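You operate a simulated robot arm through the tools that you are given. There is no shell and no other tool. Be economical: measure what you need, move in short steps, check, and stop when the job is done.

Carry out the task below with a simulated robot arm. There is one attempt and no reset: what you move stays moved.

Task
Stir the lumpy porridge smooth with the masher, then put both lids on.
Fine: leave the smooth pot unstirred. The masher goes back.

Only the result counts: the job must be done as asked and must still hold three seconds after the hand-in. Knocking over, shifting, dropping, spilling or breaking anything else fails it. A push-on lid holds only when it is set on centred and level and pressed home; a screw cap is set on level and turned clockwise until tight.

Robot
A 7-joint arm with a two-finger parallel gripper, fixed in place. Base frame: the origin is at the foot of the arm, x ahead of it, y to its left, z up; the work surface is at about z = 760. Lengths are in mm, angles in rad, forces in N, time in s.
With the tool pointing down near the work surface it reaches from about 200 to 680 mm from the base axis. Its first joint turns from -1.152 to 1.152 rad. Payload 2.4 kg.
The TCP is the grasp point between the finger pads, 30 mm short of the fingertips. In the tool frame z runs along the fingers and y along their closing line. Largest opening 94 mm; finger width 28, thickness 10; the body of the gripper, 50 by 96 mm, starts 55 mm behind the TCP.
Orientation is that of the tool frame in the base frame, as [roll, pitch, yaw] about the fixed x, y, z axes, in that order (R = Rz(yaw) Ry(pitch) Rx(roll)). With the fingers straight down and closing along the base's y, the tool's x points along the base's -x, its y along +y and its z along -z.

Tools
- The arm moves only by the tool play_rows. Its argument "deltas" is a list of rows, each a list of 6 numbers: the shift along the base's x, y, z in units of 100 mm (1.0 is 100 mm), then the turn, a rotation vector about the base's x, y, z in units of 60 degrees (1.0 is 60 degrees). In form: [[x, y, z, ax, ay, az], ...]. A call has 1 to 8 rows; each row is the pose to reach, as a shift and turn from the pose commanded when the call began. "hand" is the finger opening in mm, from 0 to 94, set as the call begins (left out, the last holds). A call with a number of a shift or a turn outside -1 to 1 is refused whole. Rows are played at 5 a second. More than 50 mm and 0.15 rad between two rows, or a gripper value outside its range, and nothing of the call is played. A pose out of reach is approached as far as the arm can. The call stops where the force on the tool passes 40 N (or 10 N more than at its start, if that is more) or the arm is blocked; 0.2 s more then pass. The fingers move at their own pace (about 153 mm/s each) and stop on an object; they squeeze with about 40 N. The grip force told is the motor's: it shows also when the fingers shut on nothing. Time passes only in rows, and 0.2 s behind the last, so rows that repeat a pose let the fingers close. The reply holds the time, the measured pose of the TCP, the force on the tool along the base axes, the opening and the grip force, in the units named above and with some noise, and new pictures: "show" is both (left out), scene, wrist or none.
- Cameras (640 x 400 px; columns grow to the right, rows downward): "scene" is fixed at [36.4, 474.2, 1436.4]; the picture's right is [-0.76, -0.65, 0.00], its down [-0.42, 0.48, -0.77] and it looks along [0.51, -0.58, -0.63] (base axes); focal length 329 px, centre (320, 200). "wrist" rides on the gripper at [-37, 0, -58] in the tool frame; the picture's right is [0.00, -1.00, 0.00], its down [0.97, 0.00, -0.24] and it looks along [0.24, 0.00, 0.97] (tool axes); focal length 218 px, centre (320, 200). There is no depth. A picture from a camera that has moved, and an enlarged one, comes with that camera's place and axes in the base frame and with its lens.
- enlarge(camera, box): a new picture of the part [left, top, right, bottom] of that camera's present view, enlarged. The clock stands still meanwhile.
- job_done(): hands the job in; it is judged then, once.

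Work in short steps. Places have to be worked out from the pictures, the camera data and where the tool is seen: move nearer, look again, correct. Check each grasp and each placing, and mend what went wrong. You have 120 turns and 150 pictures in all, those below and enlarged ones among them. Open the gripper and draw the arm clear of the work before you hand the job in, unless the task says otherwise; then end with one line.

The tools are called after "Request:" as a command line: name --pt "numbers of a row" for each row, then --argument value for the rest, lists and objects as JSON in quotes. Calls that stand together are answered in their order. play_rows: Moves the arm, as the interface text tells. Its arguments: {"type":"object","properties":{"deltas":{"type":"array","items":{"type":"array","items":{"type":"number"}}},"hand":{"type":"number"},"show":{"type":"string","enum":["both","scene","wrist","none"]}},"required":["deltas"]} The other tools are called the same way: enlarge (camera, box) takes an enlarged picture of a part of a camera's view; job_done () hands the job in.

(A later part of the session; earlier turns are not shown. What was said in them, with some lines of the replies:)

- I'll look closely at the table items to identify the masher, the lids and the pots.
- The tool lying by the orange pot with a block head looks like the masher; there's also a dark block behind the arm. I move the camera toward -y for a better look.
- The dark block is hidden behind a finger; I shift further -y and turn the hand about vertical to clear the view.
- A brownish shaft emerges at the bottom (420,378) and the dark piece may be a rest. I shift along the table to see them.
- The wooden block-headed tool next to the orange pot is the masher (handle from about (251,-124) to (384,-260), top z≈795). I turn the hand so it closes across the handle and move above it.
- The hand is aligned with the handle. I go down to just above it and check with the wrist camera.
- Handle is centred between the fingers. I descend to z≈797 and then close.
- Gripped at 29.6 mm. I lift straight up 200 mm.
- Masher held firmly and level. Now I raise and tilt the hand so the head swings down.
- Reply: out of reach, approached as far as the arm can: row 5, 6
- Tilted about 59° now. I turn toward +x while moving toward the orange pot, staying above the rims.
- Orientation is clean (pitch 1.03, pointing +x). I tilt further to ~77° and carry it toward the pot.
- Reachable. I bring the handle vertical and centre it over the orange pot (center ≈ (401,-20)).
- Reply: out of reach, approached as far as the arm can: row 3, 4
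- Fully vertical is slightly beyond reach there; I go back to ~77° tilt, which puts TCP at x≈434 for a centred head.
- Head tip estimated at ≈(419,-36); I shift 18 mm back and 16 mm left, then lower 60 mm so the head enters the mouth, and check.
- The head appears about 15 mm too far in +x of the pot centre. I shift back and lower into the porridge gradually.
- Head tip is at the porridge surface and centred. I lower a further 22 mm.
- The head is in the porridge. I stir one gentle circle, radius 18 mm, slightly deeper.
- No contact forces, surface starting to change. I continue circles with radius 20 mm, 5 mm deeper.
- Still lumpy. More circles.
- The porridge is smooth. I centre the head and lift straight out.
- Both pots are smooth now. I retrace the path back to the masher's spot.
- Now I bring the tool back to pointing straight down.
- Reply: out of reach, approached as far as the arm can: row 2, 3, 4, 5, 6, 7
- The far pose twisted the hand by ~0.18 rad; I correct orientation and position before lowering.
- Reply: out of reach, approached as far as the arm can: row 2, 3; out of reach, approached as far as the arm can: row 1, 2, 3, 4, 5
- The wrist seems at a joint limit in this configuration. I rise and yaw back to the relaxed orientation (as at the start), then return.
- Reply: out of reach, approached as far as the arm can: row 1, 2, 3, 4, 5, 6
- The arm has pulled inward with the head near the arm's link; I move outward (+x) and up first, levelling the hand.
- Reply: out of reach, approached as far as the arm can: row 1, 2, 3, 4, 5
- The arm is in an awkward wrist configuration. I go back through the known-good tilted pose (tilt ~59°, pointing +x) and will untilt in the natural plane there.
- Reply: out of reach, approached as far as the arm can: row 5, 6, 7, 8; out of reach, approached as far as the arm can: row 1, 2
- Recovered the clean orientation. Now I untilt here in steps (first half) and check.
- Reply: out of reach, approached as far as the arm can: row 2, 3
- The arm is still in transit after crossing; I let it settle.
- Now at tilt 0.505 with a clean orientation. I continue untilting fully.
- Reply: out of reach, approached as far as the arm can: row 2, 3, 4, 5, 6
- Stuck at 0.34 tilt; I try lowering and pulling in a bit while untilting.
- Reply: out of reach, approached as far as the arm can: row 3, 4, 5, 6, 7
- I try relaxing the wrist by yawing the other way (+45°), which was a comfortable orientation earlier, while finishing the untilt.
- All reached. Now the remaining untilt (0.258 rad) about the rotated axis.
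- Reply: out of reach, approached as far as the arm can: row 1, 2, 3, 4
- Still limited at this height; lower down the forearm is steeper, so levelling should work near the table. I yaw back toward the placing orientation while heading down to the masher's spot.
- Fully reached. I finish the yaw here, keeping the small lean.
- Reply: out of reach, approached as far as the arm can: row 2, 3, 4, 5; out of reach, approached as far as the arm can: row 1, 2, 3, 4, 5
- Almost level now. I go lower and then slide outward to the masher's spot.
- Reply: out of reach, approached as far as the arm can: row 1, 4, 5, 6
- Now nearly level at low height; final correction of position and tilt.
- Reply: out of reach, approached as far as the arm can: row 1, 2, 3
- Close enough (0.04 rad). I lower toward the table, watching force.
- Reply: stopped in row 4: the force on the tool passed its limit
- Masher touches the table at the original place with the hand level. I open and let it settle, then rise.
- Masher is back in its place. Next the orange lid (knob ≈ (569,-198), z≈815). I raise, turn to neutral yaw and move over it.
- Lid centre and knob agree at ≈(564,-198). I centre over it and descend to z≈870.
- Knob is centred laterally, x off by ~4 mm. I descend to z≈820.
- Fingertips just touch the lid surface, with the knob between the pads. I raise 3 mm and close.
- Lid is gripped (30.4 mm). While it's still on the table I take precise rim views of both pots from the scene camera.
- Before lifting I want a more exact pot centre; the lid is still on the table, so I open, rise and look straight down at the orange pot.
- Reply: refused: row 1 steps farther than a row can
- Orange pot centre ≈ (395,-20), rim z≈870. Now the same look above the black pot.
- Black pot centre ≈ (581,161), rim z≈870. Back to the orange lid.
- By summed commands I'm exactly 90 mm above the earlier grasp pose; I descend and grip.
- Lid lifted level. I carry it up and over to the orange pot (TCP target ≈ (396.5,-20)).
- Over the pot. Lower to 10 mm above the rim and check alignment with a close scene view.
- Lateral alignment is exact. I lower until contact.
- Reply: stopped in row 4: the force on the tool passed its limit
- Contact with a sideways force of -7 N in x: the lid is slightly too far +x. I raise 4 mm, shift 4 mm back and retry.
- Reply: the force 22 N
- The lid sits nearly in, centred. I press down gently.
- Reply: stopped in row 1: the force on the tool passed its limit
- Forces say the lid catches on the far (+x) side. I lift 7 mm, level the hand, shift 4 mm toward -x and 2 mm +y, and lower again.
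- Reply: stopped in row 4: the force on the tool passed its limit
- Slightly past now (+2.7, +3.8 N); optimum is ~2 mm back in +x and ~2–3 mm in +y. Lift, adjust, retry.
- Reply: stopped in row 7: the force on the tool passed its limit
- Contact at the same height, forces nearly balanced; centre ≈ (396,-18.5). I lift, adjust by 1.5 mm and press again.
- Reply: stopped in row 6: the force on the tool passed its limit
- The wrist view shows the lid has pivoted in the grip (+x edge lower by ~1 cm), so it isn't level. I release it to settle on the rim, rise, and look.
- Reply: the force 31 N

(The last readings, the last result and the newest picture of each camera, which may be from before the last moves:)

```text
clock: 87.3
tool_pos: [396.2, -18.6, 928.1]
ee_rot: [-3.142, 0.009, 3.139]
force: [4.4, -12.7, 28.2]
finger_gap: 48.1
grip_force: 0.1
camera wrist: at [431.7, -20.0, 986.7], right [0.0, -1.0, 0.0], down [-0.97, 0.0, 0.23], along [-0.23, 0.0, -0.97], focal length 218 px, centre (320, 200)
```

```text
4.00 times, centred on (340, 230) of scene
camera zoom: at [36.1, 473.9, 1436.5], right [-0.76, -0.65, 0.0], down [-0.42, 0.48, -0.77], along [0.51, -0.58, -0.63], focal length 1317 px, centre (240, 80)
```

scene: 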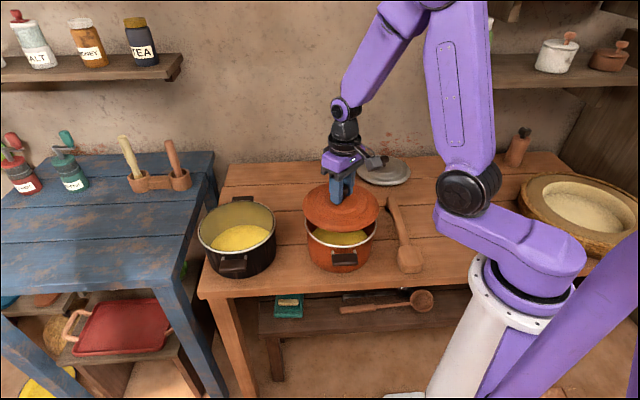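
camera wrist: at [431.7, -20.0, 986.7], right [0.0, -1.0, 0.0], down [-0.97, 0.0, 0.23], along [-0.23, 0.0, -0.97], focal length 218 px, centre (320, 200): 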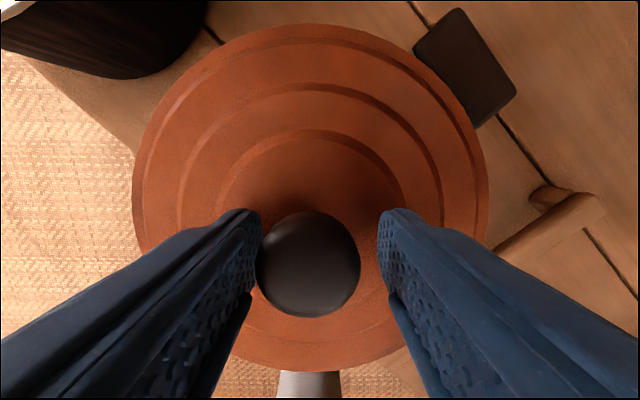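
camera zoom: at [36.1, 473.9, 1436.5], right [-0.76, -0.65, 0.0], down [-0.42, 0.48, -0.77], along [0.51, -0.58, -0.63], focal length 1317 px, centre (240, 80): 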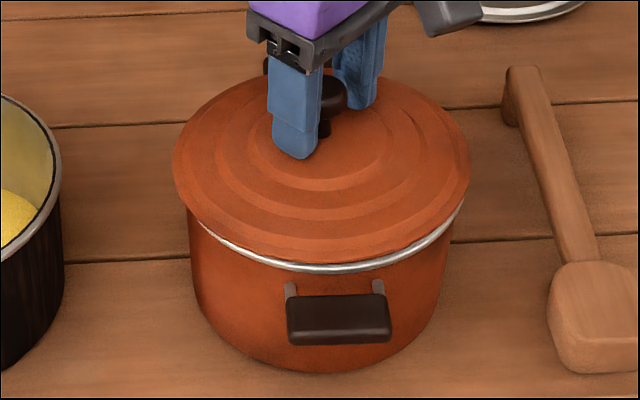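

The fingertips are bearing on the lid. I rise straight up to free it and look from above.

Request:
play_rows --pt "0 0 0.1 0 0 0" --pt "0 0 0.4 0 0 0" --pt "0 0 0.8 0 0 0" --pt "0 0 0.9 0 0 0" --pt "0 0 0.9 0 0 0" --show "wrist"

Request:
enlarge --camera "scene" --box '[290, 180, 390, 280]'

```text
clock: 88.5
tool_pos: [394.4, -19.2, 1017.9]
ee_rot: [-3.141, 0.002, 3.138]
force: [-0.1, -0.4, 0.4]
finger_gap: 55.0
grip_force: 0.1
camera wrist: at [430.2, -18.9, 1075.9], right [0.0, -1.0, 0.0], down [-0.97, 0.0, 0.24], along [-0.24, 0.0, -0.97], focal length 218 px, centre (320, 200)
```

wrist: 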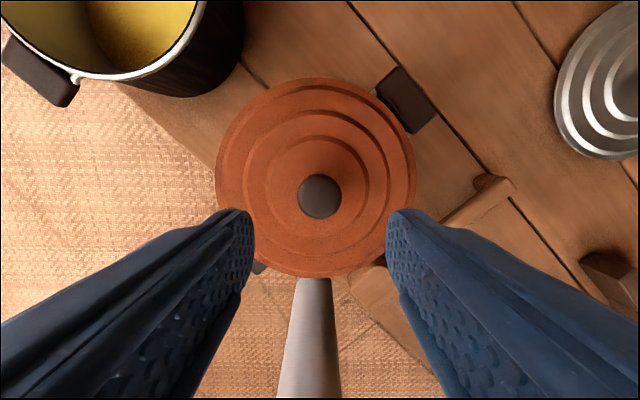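

```text
4.00 times, centred on (340, 230) of scene
camera zoom: at [36.4, 474.2, 1436.4], right [-0.76, -0.65, 0.0], down [-0.42, 0.48, -0.77], along [0.51, -0.58, -0.63], focal length 1317 px, centre (240, 80)
```

zoom: 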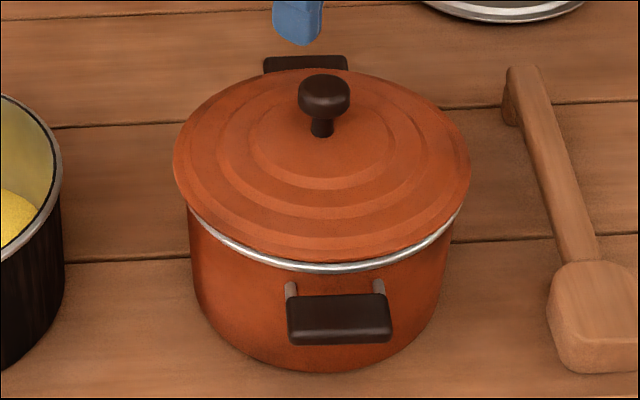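

Request:
enlarge --camera "wrist" --box '[200, 60, 430, 290]'

Request:
enlarge --camera "scene" --box '[310, 190, 370, 260]'

```text
1.74 times, centred on (315, 175) of wrist
camera zoom: at [430.2, -18.9, 1075.9], right [0.0, -1.0, 0.0], down [-0.97, 0.0, 0.24], along [-0.24, 0.0, -0.97], focal length 380 px, centre (329, 244)
```

zoom: 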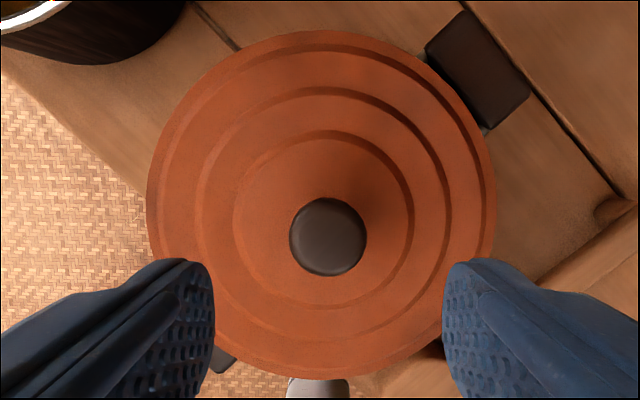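

```text
5.71 times, centred on (340, 225) of scene
camera zoom: at [36.4, 474.2, 1436.4], right [-0.76, -0.65, 0.0], down [-0.42, 0.48, -0.77], along [0.51, -0.58, -0.63], focal length 1882 px, centre (206, 57)
```

zoom: 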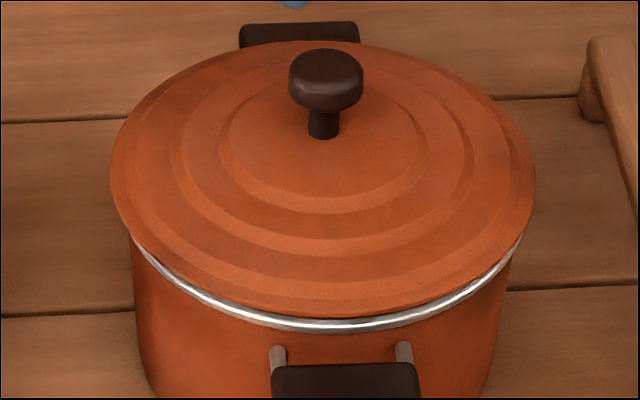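

The lid is centred but its front side (-x,+y) is ~8 mm high while the back is seated. I close the fingers and press down on that high side.

Request:
play_rows --pt "-0.2 0.2 0 0 0 0" --pt "-0.41 0.42 -0.2 0 0 0" --pt "-0.41 0.42 -0.6 0 0 0" --pt "-0.41 0.42 -0.85 0 0 0" --hand 0 --show "none"

Request:
play_rows --pt "0 0 -0.04 0 0 0" --pt "0 0 -0.08 0 0 0" --pt "0 0 -0.12 0 0 0" --pt "0 0 -0.16 0 0 0" --pt "0 0 -0.2 0 0 0" --pt "0 0 -0.24 0 0 0" --pt "0 0 -0.28 0 0 0" --show "none"

Request:
enlarge --camera "scene" --box '[290, 180, 390, 280]'

```text
clock: 89.5
tool_pos: [352.3, 21.2, 931.5]
ee_rot: [-3.141, 0.004, 3.14]
force: [0.0, -0.4, -0.4]
finger_gap: 0.0
grip_force: 32.9
```

```text
clock: 90.2
tool_pos: [352.4, 22.4, 923.1]
ee_rot: [3.14, 0.006, 3.139]
force: [-7.6, 2.0, 32.7]
finger_gap: 0.1
grip_force: 32.6
stopped in row 3: the force on the tool passed its limit (the readings are from after the stop); the commanded pose is now the measured one
```

```text
4.00 times, centred on (340, 230) of scene
camera zoom: at [35.8, 474.3, 1436.4], right [-0.76, -0.65, 0.0], down [-0.42, 0.48, -0.77], along [0.51, -0.58, -0.63], focal length 1317 px, centre (240, 80)
```

zoom: 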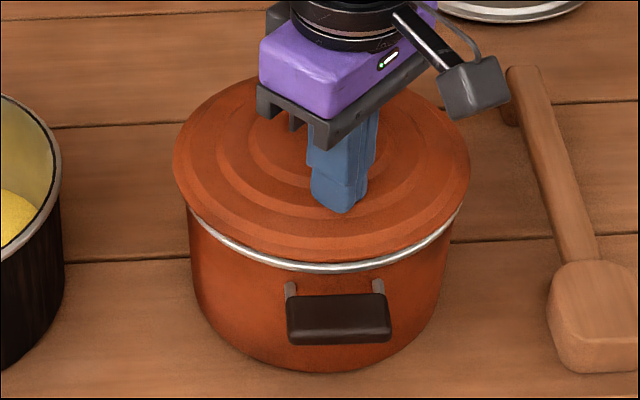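

It didn't sink: the front edge of the lid's plug rests on the rim, so the lid must slide ~3 mm toward (+x,-y). I drag it by friction while pressing the front.

Request:
play_rows --pt "0 0 0.01 0 0 0" --pt "0.015 -0.015 0.005 0 0 0" --pt "0.03 -0.03 0.005 0 0 0" --pt "0.045 -0.045 0.005 0 0 0" --pt "0.06 -0.06 0.005 0 0 0" --pt "0.06 -0.06 0 0 0 0" --show "none"

Request:
enlarge --camera "scene" --box '[290, 180, 390, 280]'

```text
clock: 91.6
tool_pos: [360.6, 15.7, 922.9]
ee_rot: [3.141, 0.007, 3.14]
force: [0.5, -0.9, 0.2]
finger_gap: 0.0
grip_force: 33.2
```

```text
4.00 times, centred on (340, 230) of scene
camera zoom: at [36.4, 474.2, 1436.4], right [-0.76, -0.65, 0.0], down [-0.42, 0.48, -0.77], along [0.51, -0.58, -0.63], focal length 1317 px, centre (240, 80)
```

zoom: 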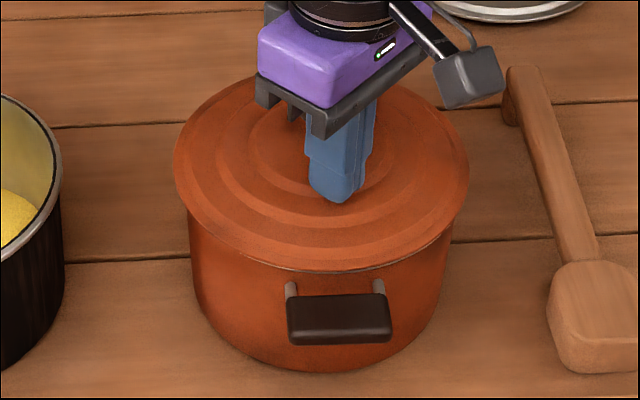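

The lid dropped into place — the rim is now covered evenly. I rise over the knob and check, then press it home at the centre.

Request:
play_rows --pt "0 0 0.3 0 0 0" --pt "0 0 0.7 0 0 0" --pt "0.15 -0.15 0.9 0 0 0" --pt "0.35 -0.35 0.9 0 0 0" --pt "0.35 -0.35 0.9 0 0 0" --show "wrist"

Request:
enlarge --camera "scene" --box '[290, 180, 390, 280]'

```text
clock: 92.8
tool_pos: [394.0, -19.9, 1011.6]
ee_rot: [3.14, 0.006, 3.14]
force: [0.1, 0.6, 0.0]
finger_gap: 0.0
grip_force: 33.0
camera wrist: at [430.5, -19.6, 1070.3], right [0.0, -1.0, 0.0], down [-0.97, 0.0, 0.23], along [-0.23, 0.0, -0.97], focal length 218 px, centre (320, 200)
```

wrist: 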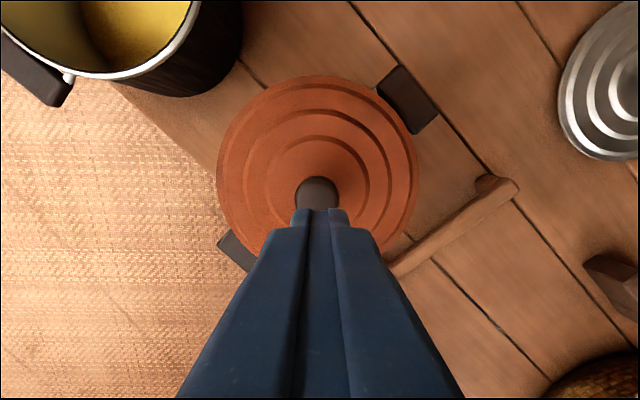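

```text
4.00 times, centred on (340, 230) of scene
camera zoom: at [36.4, 474.2, 1436.4], right [-0.76, -0.65, 0.0], down [-0.42, 0.48, -0.77], along [0.51, -0.58, -0.63], focal length 1317 px, centre (240, 80)
```

zoom: 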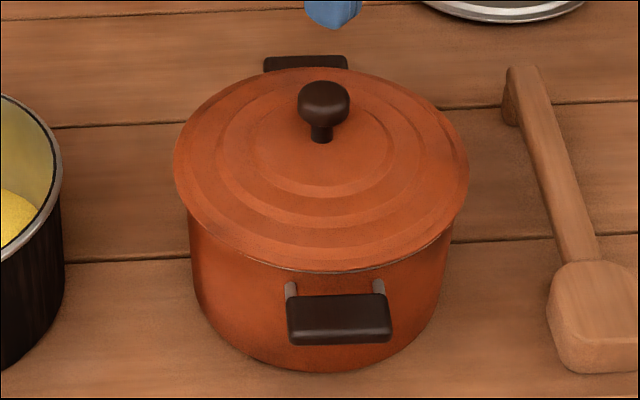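

Now I press on the knob's top with the closed fingers.

Request:
play_rows --pt "0.02 0.005 -0.2 0 0.005 0" --pt "0.02 0.005 -0.38 0 0.005 0" --pt "0.02 0.005 -0.42 0 0.005 0" --pt "0.02 0.005 -0.46 0 0.005 0" --pt "0.02 0.005 -0.5 0 0.005 0" --pt "0.02 0.005 -0.54 0 0.005 0" --pt "0.02 0.005 -0.58 0 0.005 0" --pt "0.02 0.005 -0.62 0 0.005 0" --show "wrist"

Request:
enlarge --camera "scene" --box '[290, 180, 390, 280]'

```text
clock: 94.5
tool_pos: [397.8, -17.9, 957.3]
ee_rot: [3.141, -0.001, 3.141]
force: [-4.8, 0.5, 14.5]
finger_gap: 0.0
grip_force: 33.1
stopped in row 8: the force on the tool passed its limit (the readings are from after the stop); the commanded pose is now the measured one
camera wrist: at [433.2, -18.4, 1015.2], right [0.0, -1.0, 0.0], down [-0.97, 0.0, 0.24], along [-0.24, 0.0, -0.97], focal length 218 px, centre (320, 200)
```

wrist: 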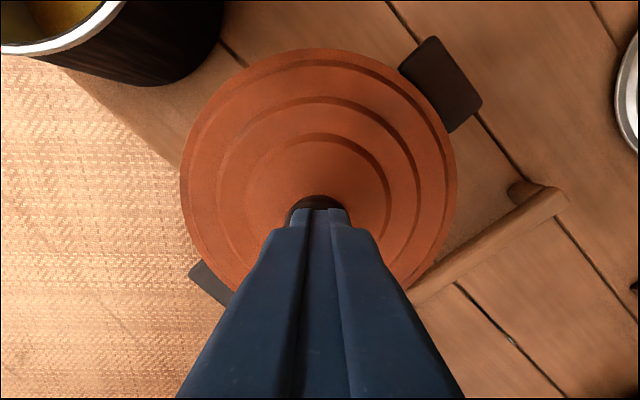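

```text
4.00 times, centred on (340, 230) of scene
camera zoom: at [36.1, 474.3, 1436.4], right [-0.76, -0.65, 0.0], down [-0.42, 0.48, -0.77], along [0.51, -0.58, -0.63], focal length 1317 px, centre (240, 80)
```

zoom: 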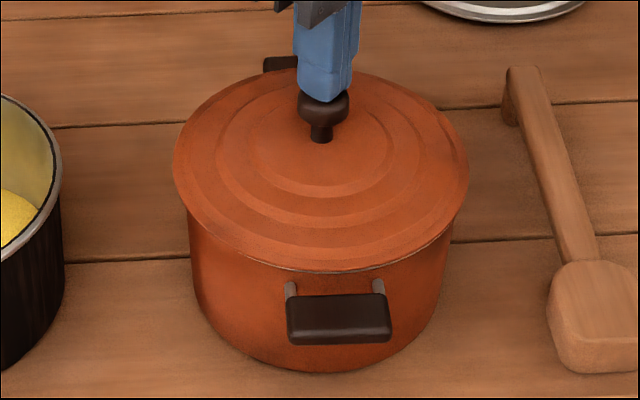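

The lid is pressed home (no further travel). Now to the silver lid near (511,-411).

Request:
play_rows --pt "0 0 0.4 0 0 0" --pt "0.1 -0.3 0.7 0 0 0" --pt "0.2 -0.65 0.7 0 0 0" --pt "0.3 -1 0.7 0 0 0" --show "none"

Request:
play_rows --pt "0.15 -0.45 0 0 0 0" --pt "0.3 -0.9 0 0 0 0" --pt "0.3 -1 0 0 0 0" --hand 60 --show "none"

Request:
play_rows --pt "0.1 -0.45 0 0 0 0" --pt "0.2 -0.9 0 0 0 0" --pt "0.25 -1 -0.2 0 0 0" --pt "0.25 -1 -0.5 0 0 0" --show "none"

Request:
play_rows --pt "0.1 -0.4 0 0 0 0" --pt "0.15 -0.8 0 0 0 0" --pt "0.15 -0.9 -0.2 0 0 0" --pt "0.15 -0.9 -0.2 0 0 0" --show "both"

```text
clock: 95.5
tool_pos: [428.2, -120.3, 1027.4]
ee_rot: [3.141, 0.001, -3.141]
force: [0.1, 0.6, 0.4]
finger_gap: 0.0
grip_force: 32.8
```

```text
clock: 96.3
tool_pos: [455.1, -218.7, 1029.6]
ee_rot: [3.14, 0.001, 3.141]
force: [0.6, 0.3, 0.1]
finger_gap: 60.0
grip_force: 0.0
```

```text
clock: 97.3
tool_pos: [481.4, -319.0, 974.6]
ee_rot: [-3.141, 0.003, 3.139]
force: [-0.2, -0.1, -0.1]
finger_gap: 60.2
grip_force: 0.2
```

```text
clock: 98.3
tool_pos: [497.6, -411.1, 955.9]
ee_rot: [3.141, 0.002, 3.14]
force: [-0.5, -0.5, 0.1]
finger_gap: 59.8
grip_force: 0.0
camera wrist: at [534.2, -410.1, 1014.5], right [0.0, -1.0, 0.0], down [-0.97, 0.0, 0.24], along [-0.24, 0.0, -0.97], focal length 218 px, centre (320, 200)
```

scene: 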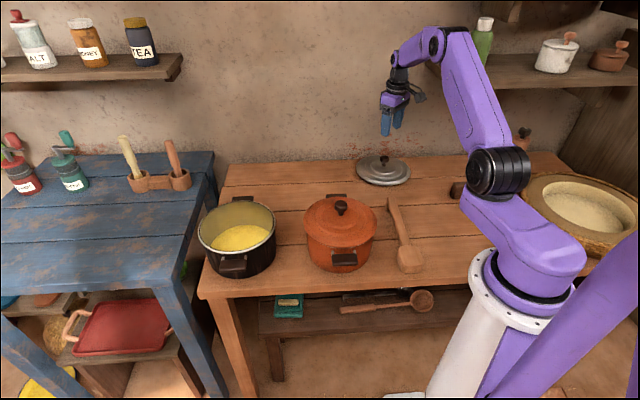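
wrist: 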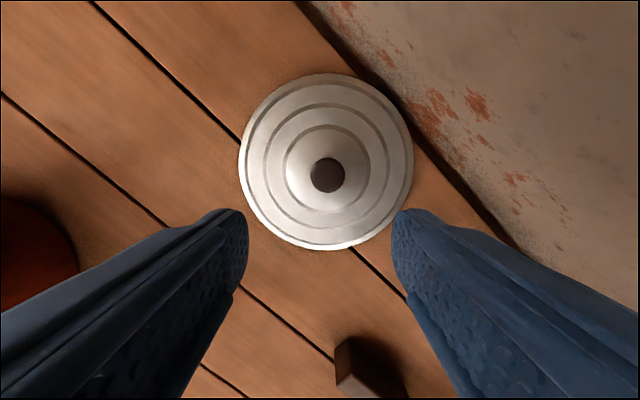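

Silver lid centre ≈ (509,-417). I centre and descend to z≈875.

Request:
play_rows --pt "0.115 -0.063 0 0 0 0" --pt "0.115 -0.063 -0.4 0 0 0" --pt "0.115 -0.063 -0.8 0 0 0" --pt "0.115 -0.063 -0.8 0 0 0" --show "wrist"

```text
clock: 99.3
tool_pos: [507.8, -415.3, 875.1]
ee_rot: [3.141, 0.003, 3.142]
force: [0.4, -0.1, -0.2]
finger_gap: 59.8
grip_force: 0.1
camera wrist: at [544.2, -414.5, 933.1], right [0.0, -1.0, 0.0], down [-0.97, 0.0, 0.24], along [-0.24, 0.0, -0.97], focal length 218 px, centre (320, 200)
```

wrist: 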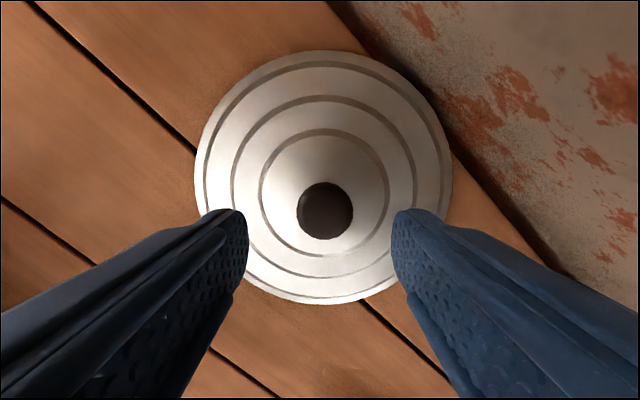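

Request:
play_rows --pt "0.02 -0.02 -0.2 0 0 0" --pt "0.02 -0.02 -0.4 0 0 0" --pt "0.02 -0.02 -0.51 0 0 0" --pt "0.02 -0.02 -0.51 0 0 0" --show "wrist"

```text
clock: 100.3
tool_pos: [510.8, -416.7, 826.6]
ee_rot: [3.141, 0.002, 3.139]
force: [0.1, -0.1, 0.0]
finger_gap: 59.9
grip_force: 0.1
camera wrist: at [546.4, -417.5, 884.0], right [0.0, -1.0, 0.0], down [-0.97, 0.0, 0.24], along [-0.24, 0.0, -0.97], focal length 218 px, centre (320, 200)
```

wrist: 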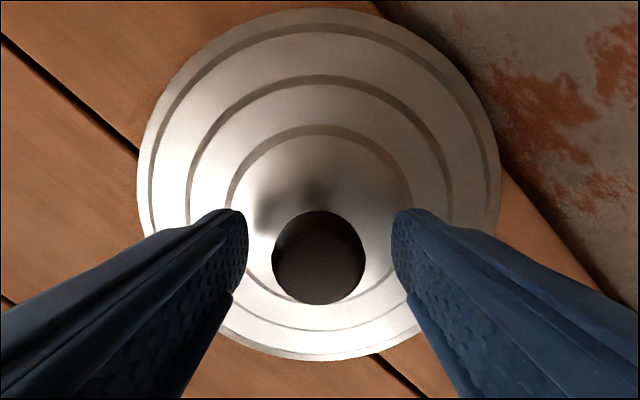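

Well centred. Down 2 mm, close, lift 100 mm.

Request:
play_rows --pt "0 0 -0.02 0 0 0" --pt "0 0 -0.02 0 0 0" --show "none"

Request:
play_rows --pt "0 0 0 0 0 0" --pt "0 0 0 0 0 0" --pt "0 0 0 0 0 0" --hand 0 --show "wrist"

Request:
play_rows --pt "0 0 0.2 0 0 0" --pt "0 0 0.6 0 0 0" --pt "0 0 1 0 0 0" --pt "0 0 1 0 0 0" --show "wrist"

```text
clock: 100.9
tool_pos: [510.2, -418.0, 822.9]
ee_rot: [3.141, 0.002, 3.139]
force: [-0.6, 0.4, -0.3]
finger_gap: 60.1
grip_force: 0.1
```

```text
clock: 101.7
tool_pos: [509.3, -417.3, 824.1]
ee_rot: [-3.141, 0.001, 3.139]
force: [0.8, -0.3, -0.9]
finger_gap: 30.3
grip_force: 40.2
camera wrist: at [545.9, -417.3, 881.5], right [0.0, -1.0, 0.0], down [-0.97, 0.0, 0.24], along [-0.24, 0.0, -0.97], focal length 218 px, centre (320, 200)
```

wrist: 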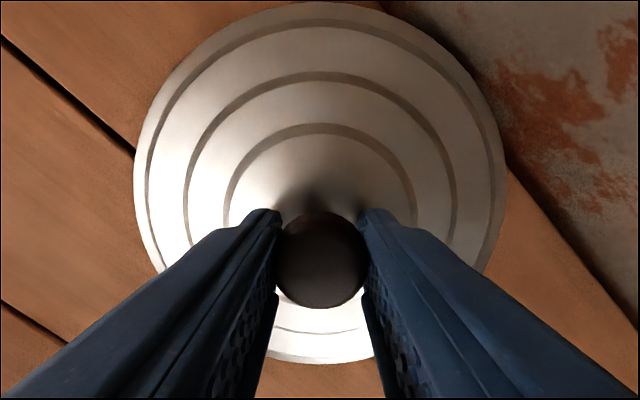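

```text
clock: 102.7
tool_pos: [509.0, -416.8, 923.8]
ee_rot: [3.141, 0.002, 3.139]
force: [0.3, 0.0, -1.3]
finger_gap: 30.4
grip_force: 40.4
camera wrist: at [544.9, -416.2, 981.0], right [0.0, -1.0, 0.0], down [-0.97, 0.0, 0.24], along [-0.24, 0.0, -0.97], focal length 218 px, centre (320, 200)
```

wrist: 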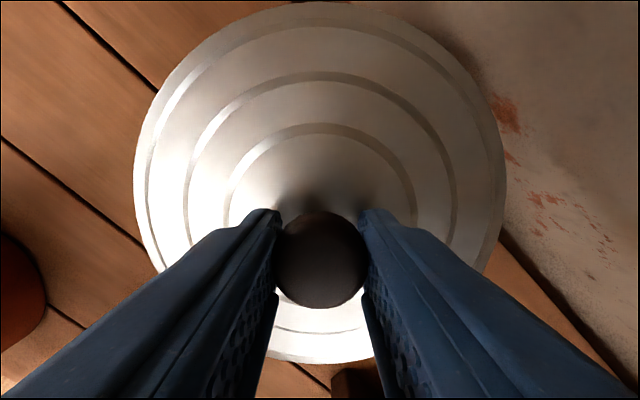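

Held level and centred on the knob. I carry it at height toward the black pot (581,161).

Request:
play_rows --pt "0 0 0.3 0 0 0" --pt "0.02 0.3 0.6 0 0 0" --pt "0.06 0.65 0.6 0 0 0" --pt "0.12 1 0.6 0 0 0" --show "none"

Request:
play_rows --pt "0.05 0.45 0 0 0 0" --pt "0.1 0.9 0 0 0 0" --pt "0.12 1 0 0 0 0" --show "none"

Request:
play_rows --pt "0.05 0.45 0 0 0 0" --pt "0.1 0.9 0 0 0 0" --pt "0.12 1 0 0 0 0" --show "none"

Request:
play_rows --pt "0.05 0.45 0 0 0 0" --pt "0.1 0.9 0 0 0 0" --pt "0.12 1 0 0 0 0" --show "none"

Request:
play_rows --pt "0.05 0.45 0 0 0 0" --pt "0.1 0.9 0 0 0 0" --pt "0.12 1 0 0 0 0" --show "scene"

```text
clock: 103.7
tool_pos: [522.5, -316.3, 987.9]
ee_rot: [-3.141, 0.001, 3.141]
force: [-0.2, 0.8, -1.3]
finger_gap: 30.3
grip_force: 40.1
```

```text
clock: 104.5
tool_pos: [533.8, -214.6, 982.9]
ee_rot: [3.141, 0.002, 3.139]
force: [0.5, -0.7, -1.0]
finger_gap: 30.6
grip_force: 40.6
```

```text
clock: 105.3
tool_pos: [547.4, -116.2, 982.7]
ee_rot: [-3.141, 0.002, 3.138]
force: [-0.3, -0.3, -2.5]
finger_gap: 30.3
grip_force: 40.4
```

```text
clock: 106.1
tool_pos: [559.8, -16.5, 980.2]
ee_rot: [-3.141, 0.003, 3.141]
force: [1.1, -0.6, -1.5]
finger_gap: 30.3
grip_force: 40.4
```

```text
clock: 106.9
tool_pos: [569.8, 81.7, 982.4]
ee_rot: [-3.141, 0.0, 3.141]
force: [1.0, 0.1, -1.9]
finger_gap: 30.4
grip_force: 40.4
```

scene: 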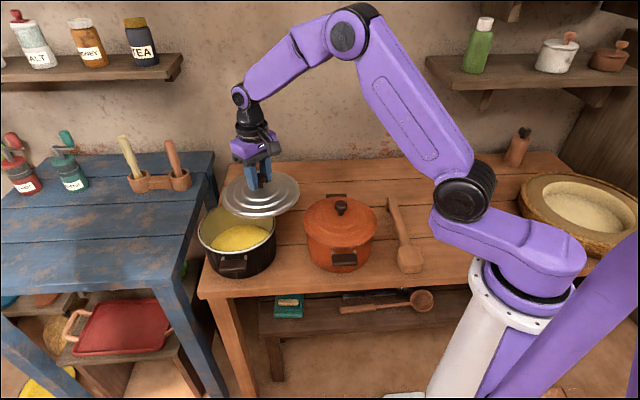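

Request:
play_rows --pt "0.06 0.4 0 0 0 0" --pt "0.113 0.78 0 0 0 0" --pt "0.113 0.78 -0.2 0 0 0" --pt "0.113 0.78 -0.38 0 0 0" --pt "0.113 0.78 -0.38 0 0 0" --show "wrist"

Request:
enlarge --camera "scene" --box '[190, 185, 290, 285]'

```text
clock: 108.1
tool_pos: [583.9, 160.0, 945.8]
ee_rot: [3.139, 0.002, 3.14]
force: [-0.3, -0.1, -0.8]
finger_gap: 30.5
grip_force: 40.1
camera wrist: at [619.5, 161.0, 1004.4], right [0.0, -1.0, 0.0], down [-0.97, 0.0, 0.24], along [-0.24, 0.0, -0.97], focal length 218 px, centre (320, 200)
```

wrist: 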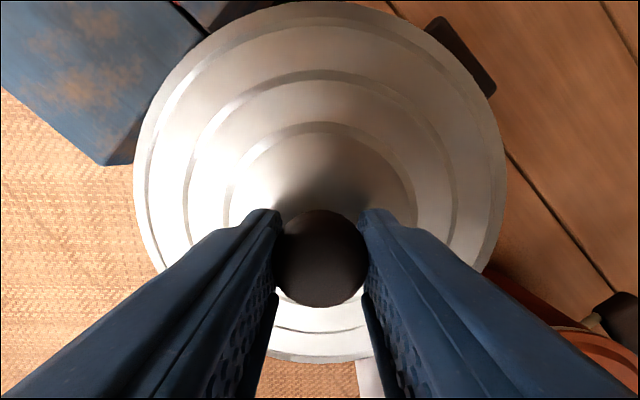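

```text
4.00 times, centred on (240, 235) of scene
camera zoom: at [36.4, 474.2, 1436.4], right [-0.76, -0.65, 0.0], down [-0.42, 0.48, -0.77], along [0.51, -0.58, -0.63], focal length 1317 px, centre (640, 60)
```

zoom: 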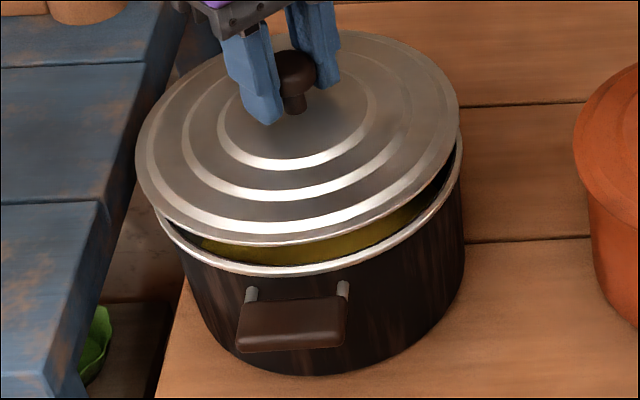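

Lid hovers ~2–3 mm off toward (+x,+y) per the scene view. I correct by (-2,-2) mm and lower slowly until contact.

Request:
play_rows --pt "-0.018 -0.02 0 0 0 0" --pt "-0.018 -0.02 -0.05 0 0 0" --pt "-0.018 -0.02 -0.09 0 0 0" --pt "-0.018 -0.02 -0.12 0 0 0" --pt "-0.018 -0.02 -0.14 0 0 0" --pt "-0.018 -0.02 -0.16 0 0 0" --show "none"

Request:
enlarge --camera "scene" --box '[190, 185, 290, 285]'

```text
clock: 109.5
tool_pos: [580.3, 159.4, 928.7]
ee_rot: [-3.142, 0.001, 3.141]
force: [-0.2, 0.0, -1.4]
finger_gap: 30.5
grip_force: 39.7
```

```text
4.00 times, centred on (240, 235) of scene
camera zoom: at [36.4, 474.2, 1436.4], right [-0.76, -0.65, 0.0], down [-0.42, 0.48, -0.77], along [0.51, -0.58, -0.63], focal length 1317 px, centre (640, 60)
```

zoom: 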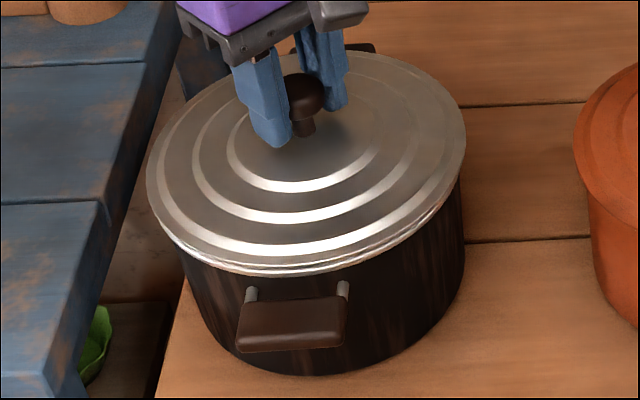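

No contact yet and perfectly aligned. Continue lowering.

Request:
play_rows --pt "0 0 -0.02 0 0 0" --pt "0 0 -0.04 0 0 0" --pt "0 0 -0.06 0 0 0" --pt "0 0 -0.08 0 0 0" --pt "0 0 -0.1 0 0 0" --pt "0 0 -0.12 0 0 0" --show "wrist"

Request:
enlarge --camera "scene" --box '[190, 185, 290, 285]'

```text
clock: 110.9
tool_pos: [581.4, 159.0, 921.4]
ee_rot: [3.138, 0.013, 3.14]
force: [-3.0, -1.1, 34.9]
finger_gap: 30.7
grip_force: 39.7
camera wrist: at [617.9, 159.9, 979.3], right [0.0, -1.0, 0.0], down [-0.97, 0.0, 0.23], along [-0.23, 0.0, -0.97], focal length 218 px, centre (320, 200)
```

wrist: 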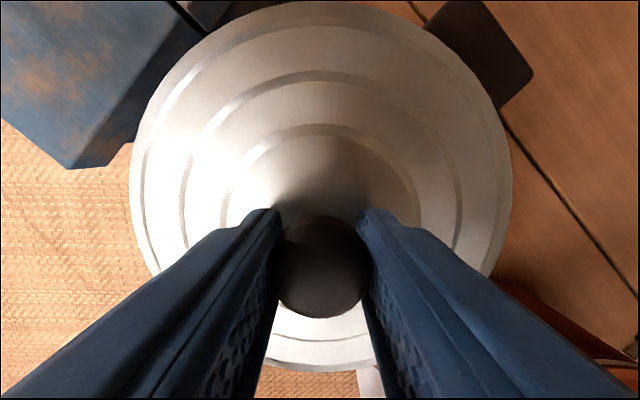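

```text
4.00 times, centred on (240, 235) of scene
camera zoom: at [35.7, 474.0, 1436.5], right [-0.76, -0.65, 0.0], down [-0.42, 0.48, -0.77], along [0.51, -0.58, -0.63], focal length 1317 px, centre (640, 60)
```

zoom: 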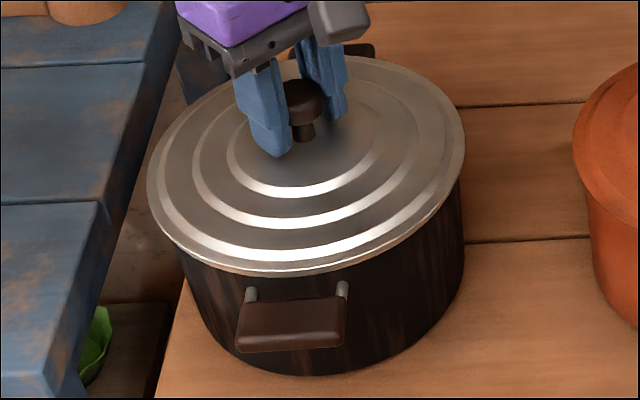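

Seated: rim covered, 35 N press. I relieve the pressure, then open and rise.

Request:
play_rows --pt "0 0 0.04 0 0 0" --pt "0 0 0.045 0 0 0" --show "none"

Request:
play_rows --pt "0 0 0 0 0 0" --pt "0 0 0 0 0 0" --hand 55 --show "none"

Request:
play_rows --pt "0 0 0.2 0 0 0" --pt "0 0 0.6 0 0 0" --pt "0 0 0.95 0 0 0" --pt "0 0 0.95 0 0 0" --show "wrist"

Request:
enlarge --camera "scene" --box '[190, 185, 290, 285]'

```text
clock: 111.5
tool_pos: [579.7, 159.8, 922.2]
ee_rot: [3.142, -0.003, 3.141]
force: [4.5, 2.7, 0.3]
finger_gap: 30.3
grip_force: 39.9
```

```text
clock: 112.1
tool_pos: [578.6, 158.6, 922.7]
ee_rot: [3.14, -0.001, 3.14]
force: [0.6, 0.4, 0.8]
finger_gap: 55.2
grip_force: 0.0
```

```text
clock: 113.1
tool_pos: [580.6, 159.3, 1017.3]
ee_rot: [3.14, 0.003, 3.14]
force: [-0.1, -0.3, -0.1]
finger_gap: 55.2
grip_force: 0.0
camera wrist: at [616.3, 159.5, 1075.5], right [0.0, -1.0, 0.0], down [-0.97, 0.0, 0.24], along [-0.24, 0.0, -0.97], focal length 218 px, centre (320, 200)
```

wrist: 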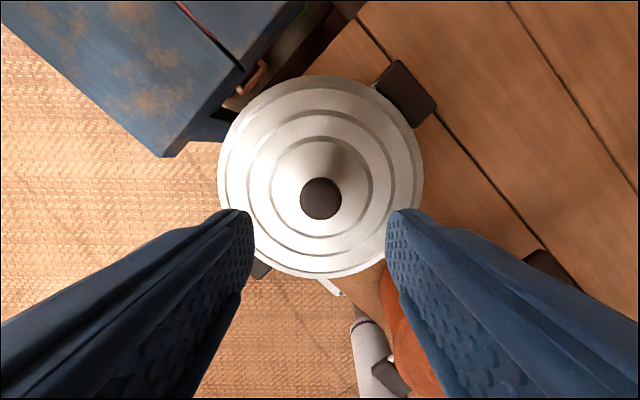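

```text
4.00 times, centred on (240, 235) of scene
camera zoom: at [36.4, 474.2, 1436.4], right [-0.76, -0.65, 0.0], down [-0.42, 0.48, -0.77], along [0.51, -0.58, -0.63], focal length 1317 px, centre (640, 60)
```

zoom: 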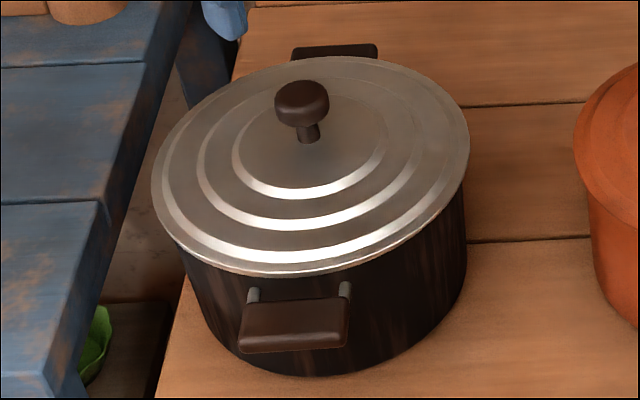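

Lid sits flat. I press the knob top with closed fingers to make sure it's home.

Request:
play_rows --pt "0 0 -0.2 0 0 0" --pt "0 0 -0.4 0 0 0" --pt "0 0 -0.52 0 0 0" --pt "0 0 -0.55 0 0 0" --pt "0 0 -0.58 0 0 0" --pt "0 0 -0.61 0 0 0" --pt "0 0 -0.64 0 0 0" --pt "0 0 -0.67 0 0 0" --hand 0 --show "none"

Request:
enlarge --camera "scene" --box '[190, 185, 290, 285]'

```text
clock: 114.9
tool_pos: [579.3, 159.3, 953.9]
ee_rot: [3.138, 0.003, 3.141]
force: [-9.2, -2.0, 25.6]
finger_gap: 0.1
grip_force: 33.1
```

```text
4.00 times, centred on (240, 235) of scene
camera zoom: at [35.7, 474.1, 1436.5], right [-0.76, -0.65, 0.0], down [-0.42, 0.48, -0.77], along [0.51, -0.58, -0.63], focal length 1317 px, centre (640, 60)
```

zoom: 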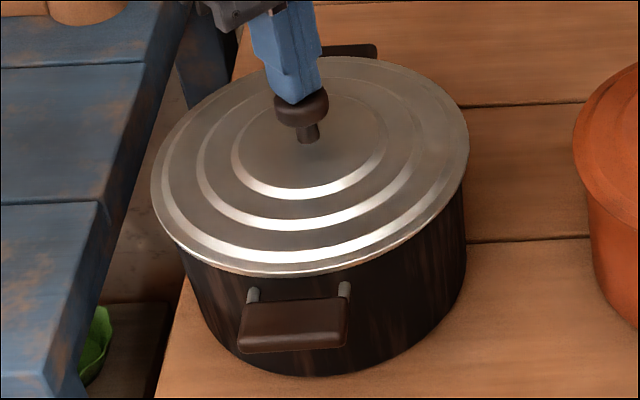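

Black lid is firm. I press it slightly more, then go back to verify/press the orange lid once more.

Request:
play_rows --pt "0 0 -0.02 0 0 0" --pt "0 0 -0.04 0 0 0" --pt "0 0 -0.06 0 0 0" --show "none"

Request:
play_rows --pt "0 0 0.3 0 0 0" --pt "0 0 0.6 0 0 0" --pt "-0.3 -0.3 0.6 0 0 0" --pt "-0.6 -0.6 0.6 0 0 0" --pt "-0.9 -0.9 0.6 0 0 0" --show "none"

Request:
play_rows --pt "-0.3 -0.3 0 0 0 0" --pt "-0.6 -0.6 0 0 0 0" --pt "-0.9 -0.88 0 0 0 0" --pt "-0.9 -0.88 0 0 0 0" --show "both"

```text
clock: 115.3
tool_pos: [581.3, 161.4, 953.4]
ee_rot: [3.139, 0.006, 3.139]
force: [-1.5, -1.0, 6.5]
finger_gap: 0.1
grip_force: 33.2
stopped in row 1: the force on the tool passed its limit (the readings are from after the stop); the commanded pose is now the measured one
```

```text
clock: 116.5
tool_pos: [488.8, 66.8, 1012.7]
ee_rot: [3.14, 0.004, 3.141]
force: [0.0, -0.6, 0.7]
finger_gap: 0.0
grip_force: 33.1
```

```text
clock: 117.5
tool_pos: [400.9, -16.7, 1012.9]
ee_rot: [3.141, 0.004, -3.14]
force: [-0.1, -0.5, 0.4]
finger_gap: 0.1
grip_force: 33.1
camera wrist: at [436.4, -16.9, 1070.7], right [0.0, -1.0, 0.0], down [-0.97, 0.0, 0.24], along [-0.24, 0.0, -0.97], focal length 218 px, centre (320, 200)
```

scene: 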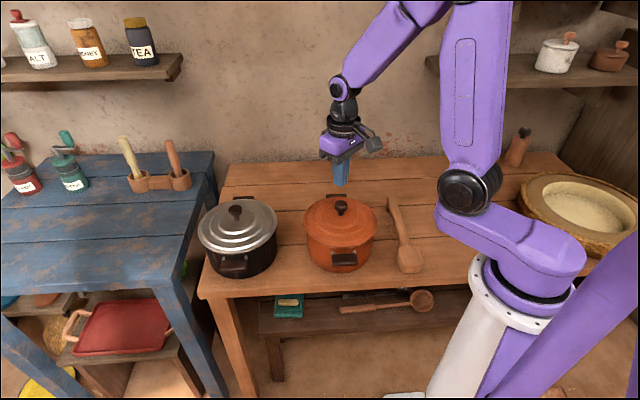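
wrist: 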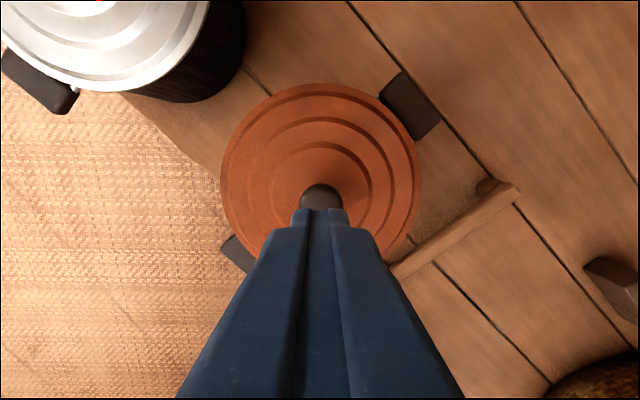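

Both lids look equally level in the scene view. I press the orange knob again at ≈(398,-17).

Request:
play_rows --pt "-0.03 0 -0.2 0 0 0" --pt "-0.03 0 -0.4 0 0 0" --pt "-0.03 0 -0.5 0 0 0" --pt "-0.03 0 -0.54 0 0 0" --pt "-0.03 0 -0.57 0 0 0" --pt "-0.03 0 -0.6 0 0 0" --pt "-0.03 0 -0.63 0 0 0" --pt "-0.03 0 -0.66 0 0 0" --show "none"

Request:
enlarge --camera "scene" --box '[290, 180, 390, 280]'

```text
clock: 118.7
tool_pos: [396.8, -17.6, 957.2]
ee_rot: [3.141, 0.006, 3.141]
force: [-3.8, 1.1, 14.4]
finger_gap: 0.2
grip_force: 33.4
stopped in row 6: the force on the tool passed its limit (the readings are from after the stop); the commanded pose is now the measured one
```

```text
4.00 times, centred on (340, 230) of scene
camera zoom: at [36.1, 474.3, 1436.4], right [-0.76, -0.65, 0.0], down [-0.42, 0.48, -0.77], along [0.51, -0.58, -0.63], focal length 1317 px, centre (240, 80)
```

zoom: 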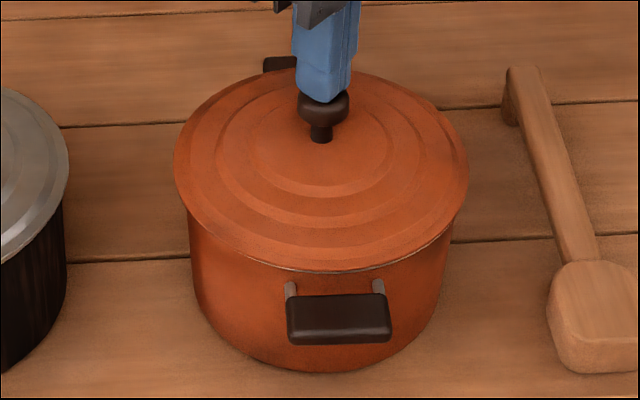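

I verify levelness by touching at opposite sides: front (-x,+y) first.

Request:
play_rows --pt "0 0 0.2 0 0 0" --pt "-0.2 0.2 0.3 0 0 0" --pt "-0.45 0.45 0.1 0 0 0" --pt "-0.45 0.45 -0.25 0 0 0" --show "none"

Request:
play_rows --pt "0 0 -0.04 0 0 0" --pt "0 0 -0.08 0 0 0" --pt "0 0 -0.11 0 0 0" --pt "0 0 -0.14 0 0 0" --pt "0 0 -0.17 0 0 0" --pt "0 0 -0.2 0 0 0" --pt "0 0 -0.23 0 0 0" --pt "0 0 -0.26 0 0 0" --show "none"

Request:
play_rows --pt "0 0 0.4 0 0 0" --pt "0 0 0.8 0 0 0" --pt "0.3 -0.3 0.9 0 0 0" --pt "0.6 -0.6 0.9 0 0 0" --pt "0.9 -0.9 0.7 0 0 0" --pt "0.9 -0.9 0.4 0 0 0" --pt "0.9 -0.9 0.15 0 0 0" --show "none"

Request:
play_rows --pt "0 0 -0.03 0 0 0" --pt "0 0 -0.06 0 0 0" --pt "0 0 -0.09 0 0 0" --pt "0 0 -0.12 0 0 0" --pt "0 0 -0.15 0 0 0" --pt "0 0 -0.18 0 0 0" --pt "0 0 -0.21 0 0 0" --pt "0 0 -0.24 0 0 0" --show "scene"

```text
clock: 119.7
tool_pos: [351.1, 25.1, 932.4]
ee_rot: [3.138, 0.008, 3.14]
force: [-0.1, -0.5, 0.1]
finger_gap: 0.0
grip_force: 32.5
```

```text
clock: 121.1
tool_pos: [351.3, 28.6, 915.8]
ee_rot: [3.139, 0.005, -3.141]
force: [-5.6, 2.0, 26.6]
finger_gap: 0.0
grip_force: 33.7
stopped in row 6: the force on the tool passed its limit (the readings are from after the stop); the commanded pose is now the measured one
```

```text
clock: 122.7
tool_pos: [445.8, -60.1, 930.3]
ee_rot: [3.14, 0.008, 3.14]
force: [-0.7, -0.3, 0.3]
finger_gap: 0.0
grip_force: 33.1
```

```text
clock: 124.1
tool_pos: [444.0, -61.7, 914.6]
ee_rot: [3.14, 0.012, 3.14]
force: [-2.1, 0.4, 15.3]
finger_gap: 0.3
grip_force: 32.9
stopped in row 7: the force on the tool passed its limit (the readings are from after the stop); the commanded pose is now the measured one
```

scene: 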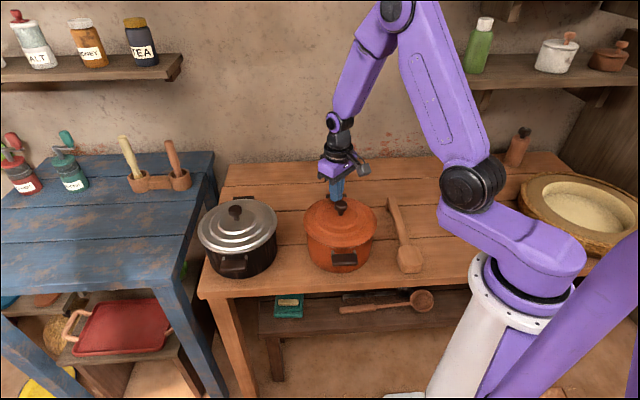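

Front and back touch heights agree (915.8 vs 914.6): the lid is level and firm. I open, retract upward and take a final look.

Request:
play_rows --pt "0 0 0.4 0 0 0" --pt "0 0 0.8 0 0 0" --pt "0 0 1 0 0 0" --show "none"

Request:
play_rows --pt "-0.2 0 0.3 0 0 0" --pt "-0.4 -0.1 0.6 0 0 0" --pt "-0.6 -0.2 0.9 0 0 0" --pt "-0.6 -0.2 1 0 0 0" --hand 80 --show "both"

Request:
enlarge --camera "scene" --box '[190, 140, 430, 290]'

```text
clock: 124.9
tool_pos: [442.5, -61.7, 1014.2]
ee_rot: [3.141, 0.008, 3.14]
force: [0.3, 0.1, -0.9]
finger_gap: 0.0
grip_force: 33.1
```

```text
clock: 125.9
tool_pos: [385.4, -79.1, 1113.3]
ee_rot: [3.139, 0.009, 3.14]
force: [0.0, 0.4, 0.7]
finger_gap: 79.9
grip_force: 0.0
camera wrist: at [421.2, -78.9, 1170.6], right [0.0, -1.0, 0.0], down [-0.97, 0.0, 0.23], along [-0.23, 0.0, -0.97], focal length 218 px, centre (320, 200)
```

scene: 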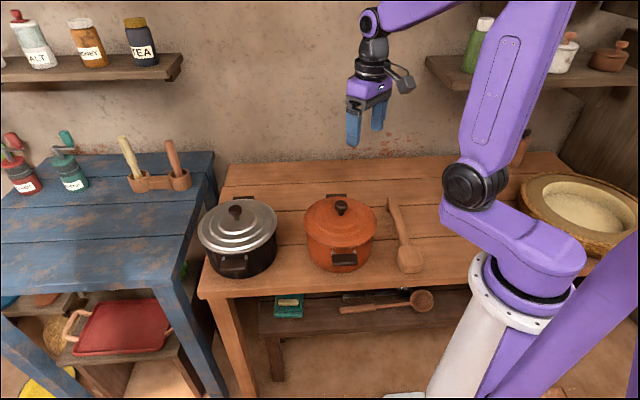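
wrist: 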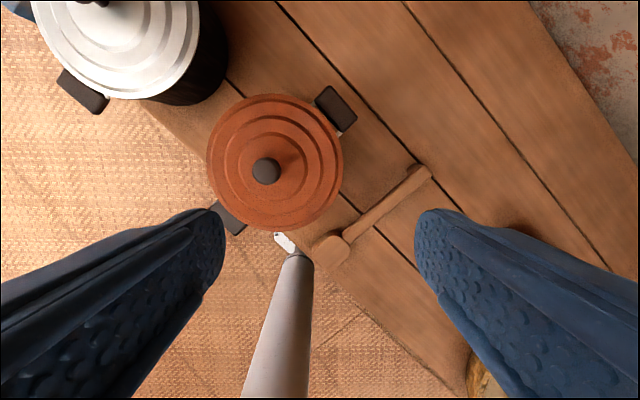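

```text
2.67 times, centred on (310, 215) of scene
camera zoom: at [36.4, 474.2, 1436.4], right [-0.76, -0.65, 0.0], down [-0.42, 0.48, -0.77], along [0.51, -0.58, -0.63], focal length 878 px, centre (347, 160)
```

zoom: 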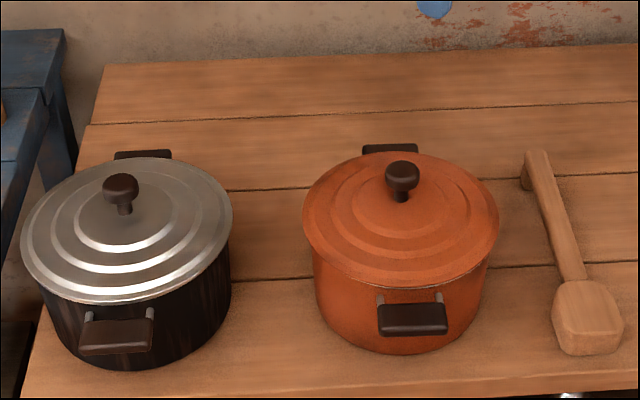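

Both lids sit level on their pots, the masher is back where it was, and the arm is clear with the gripper open. I hand the job in.

Request:
job_done

```text
The job is handed in.
```

I stirred the lumpy porridge smooth, put the masher back within a few millimetres of where it lay, and pressed both lids on; the result of the hand-in check isn't known yet.
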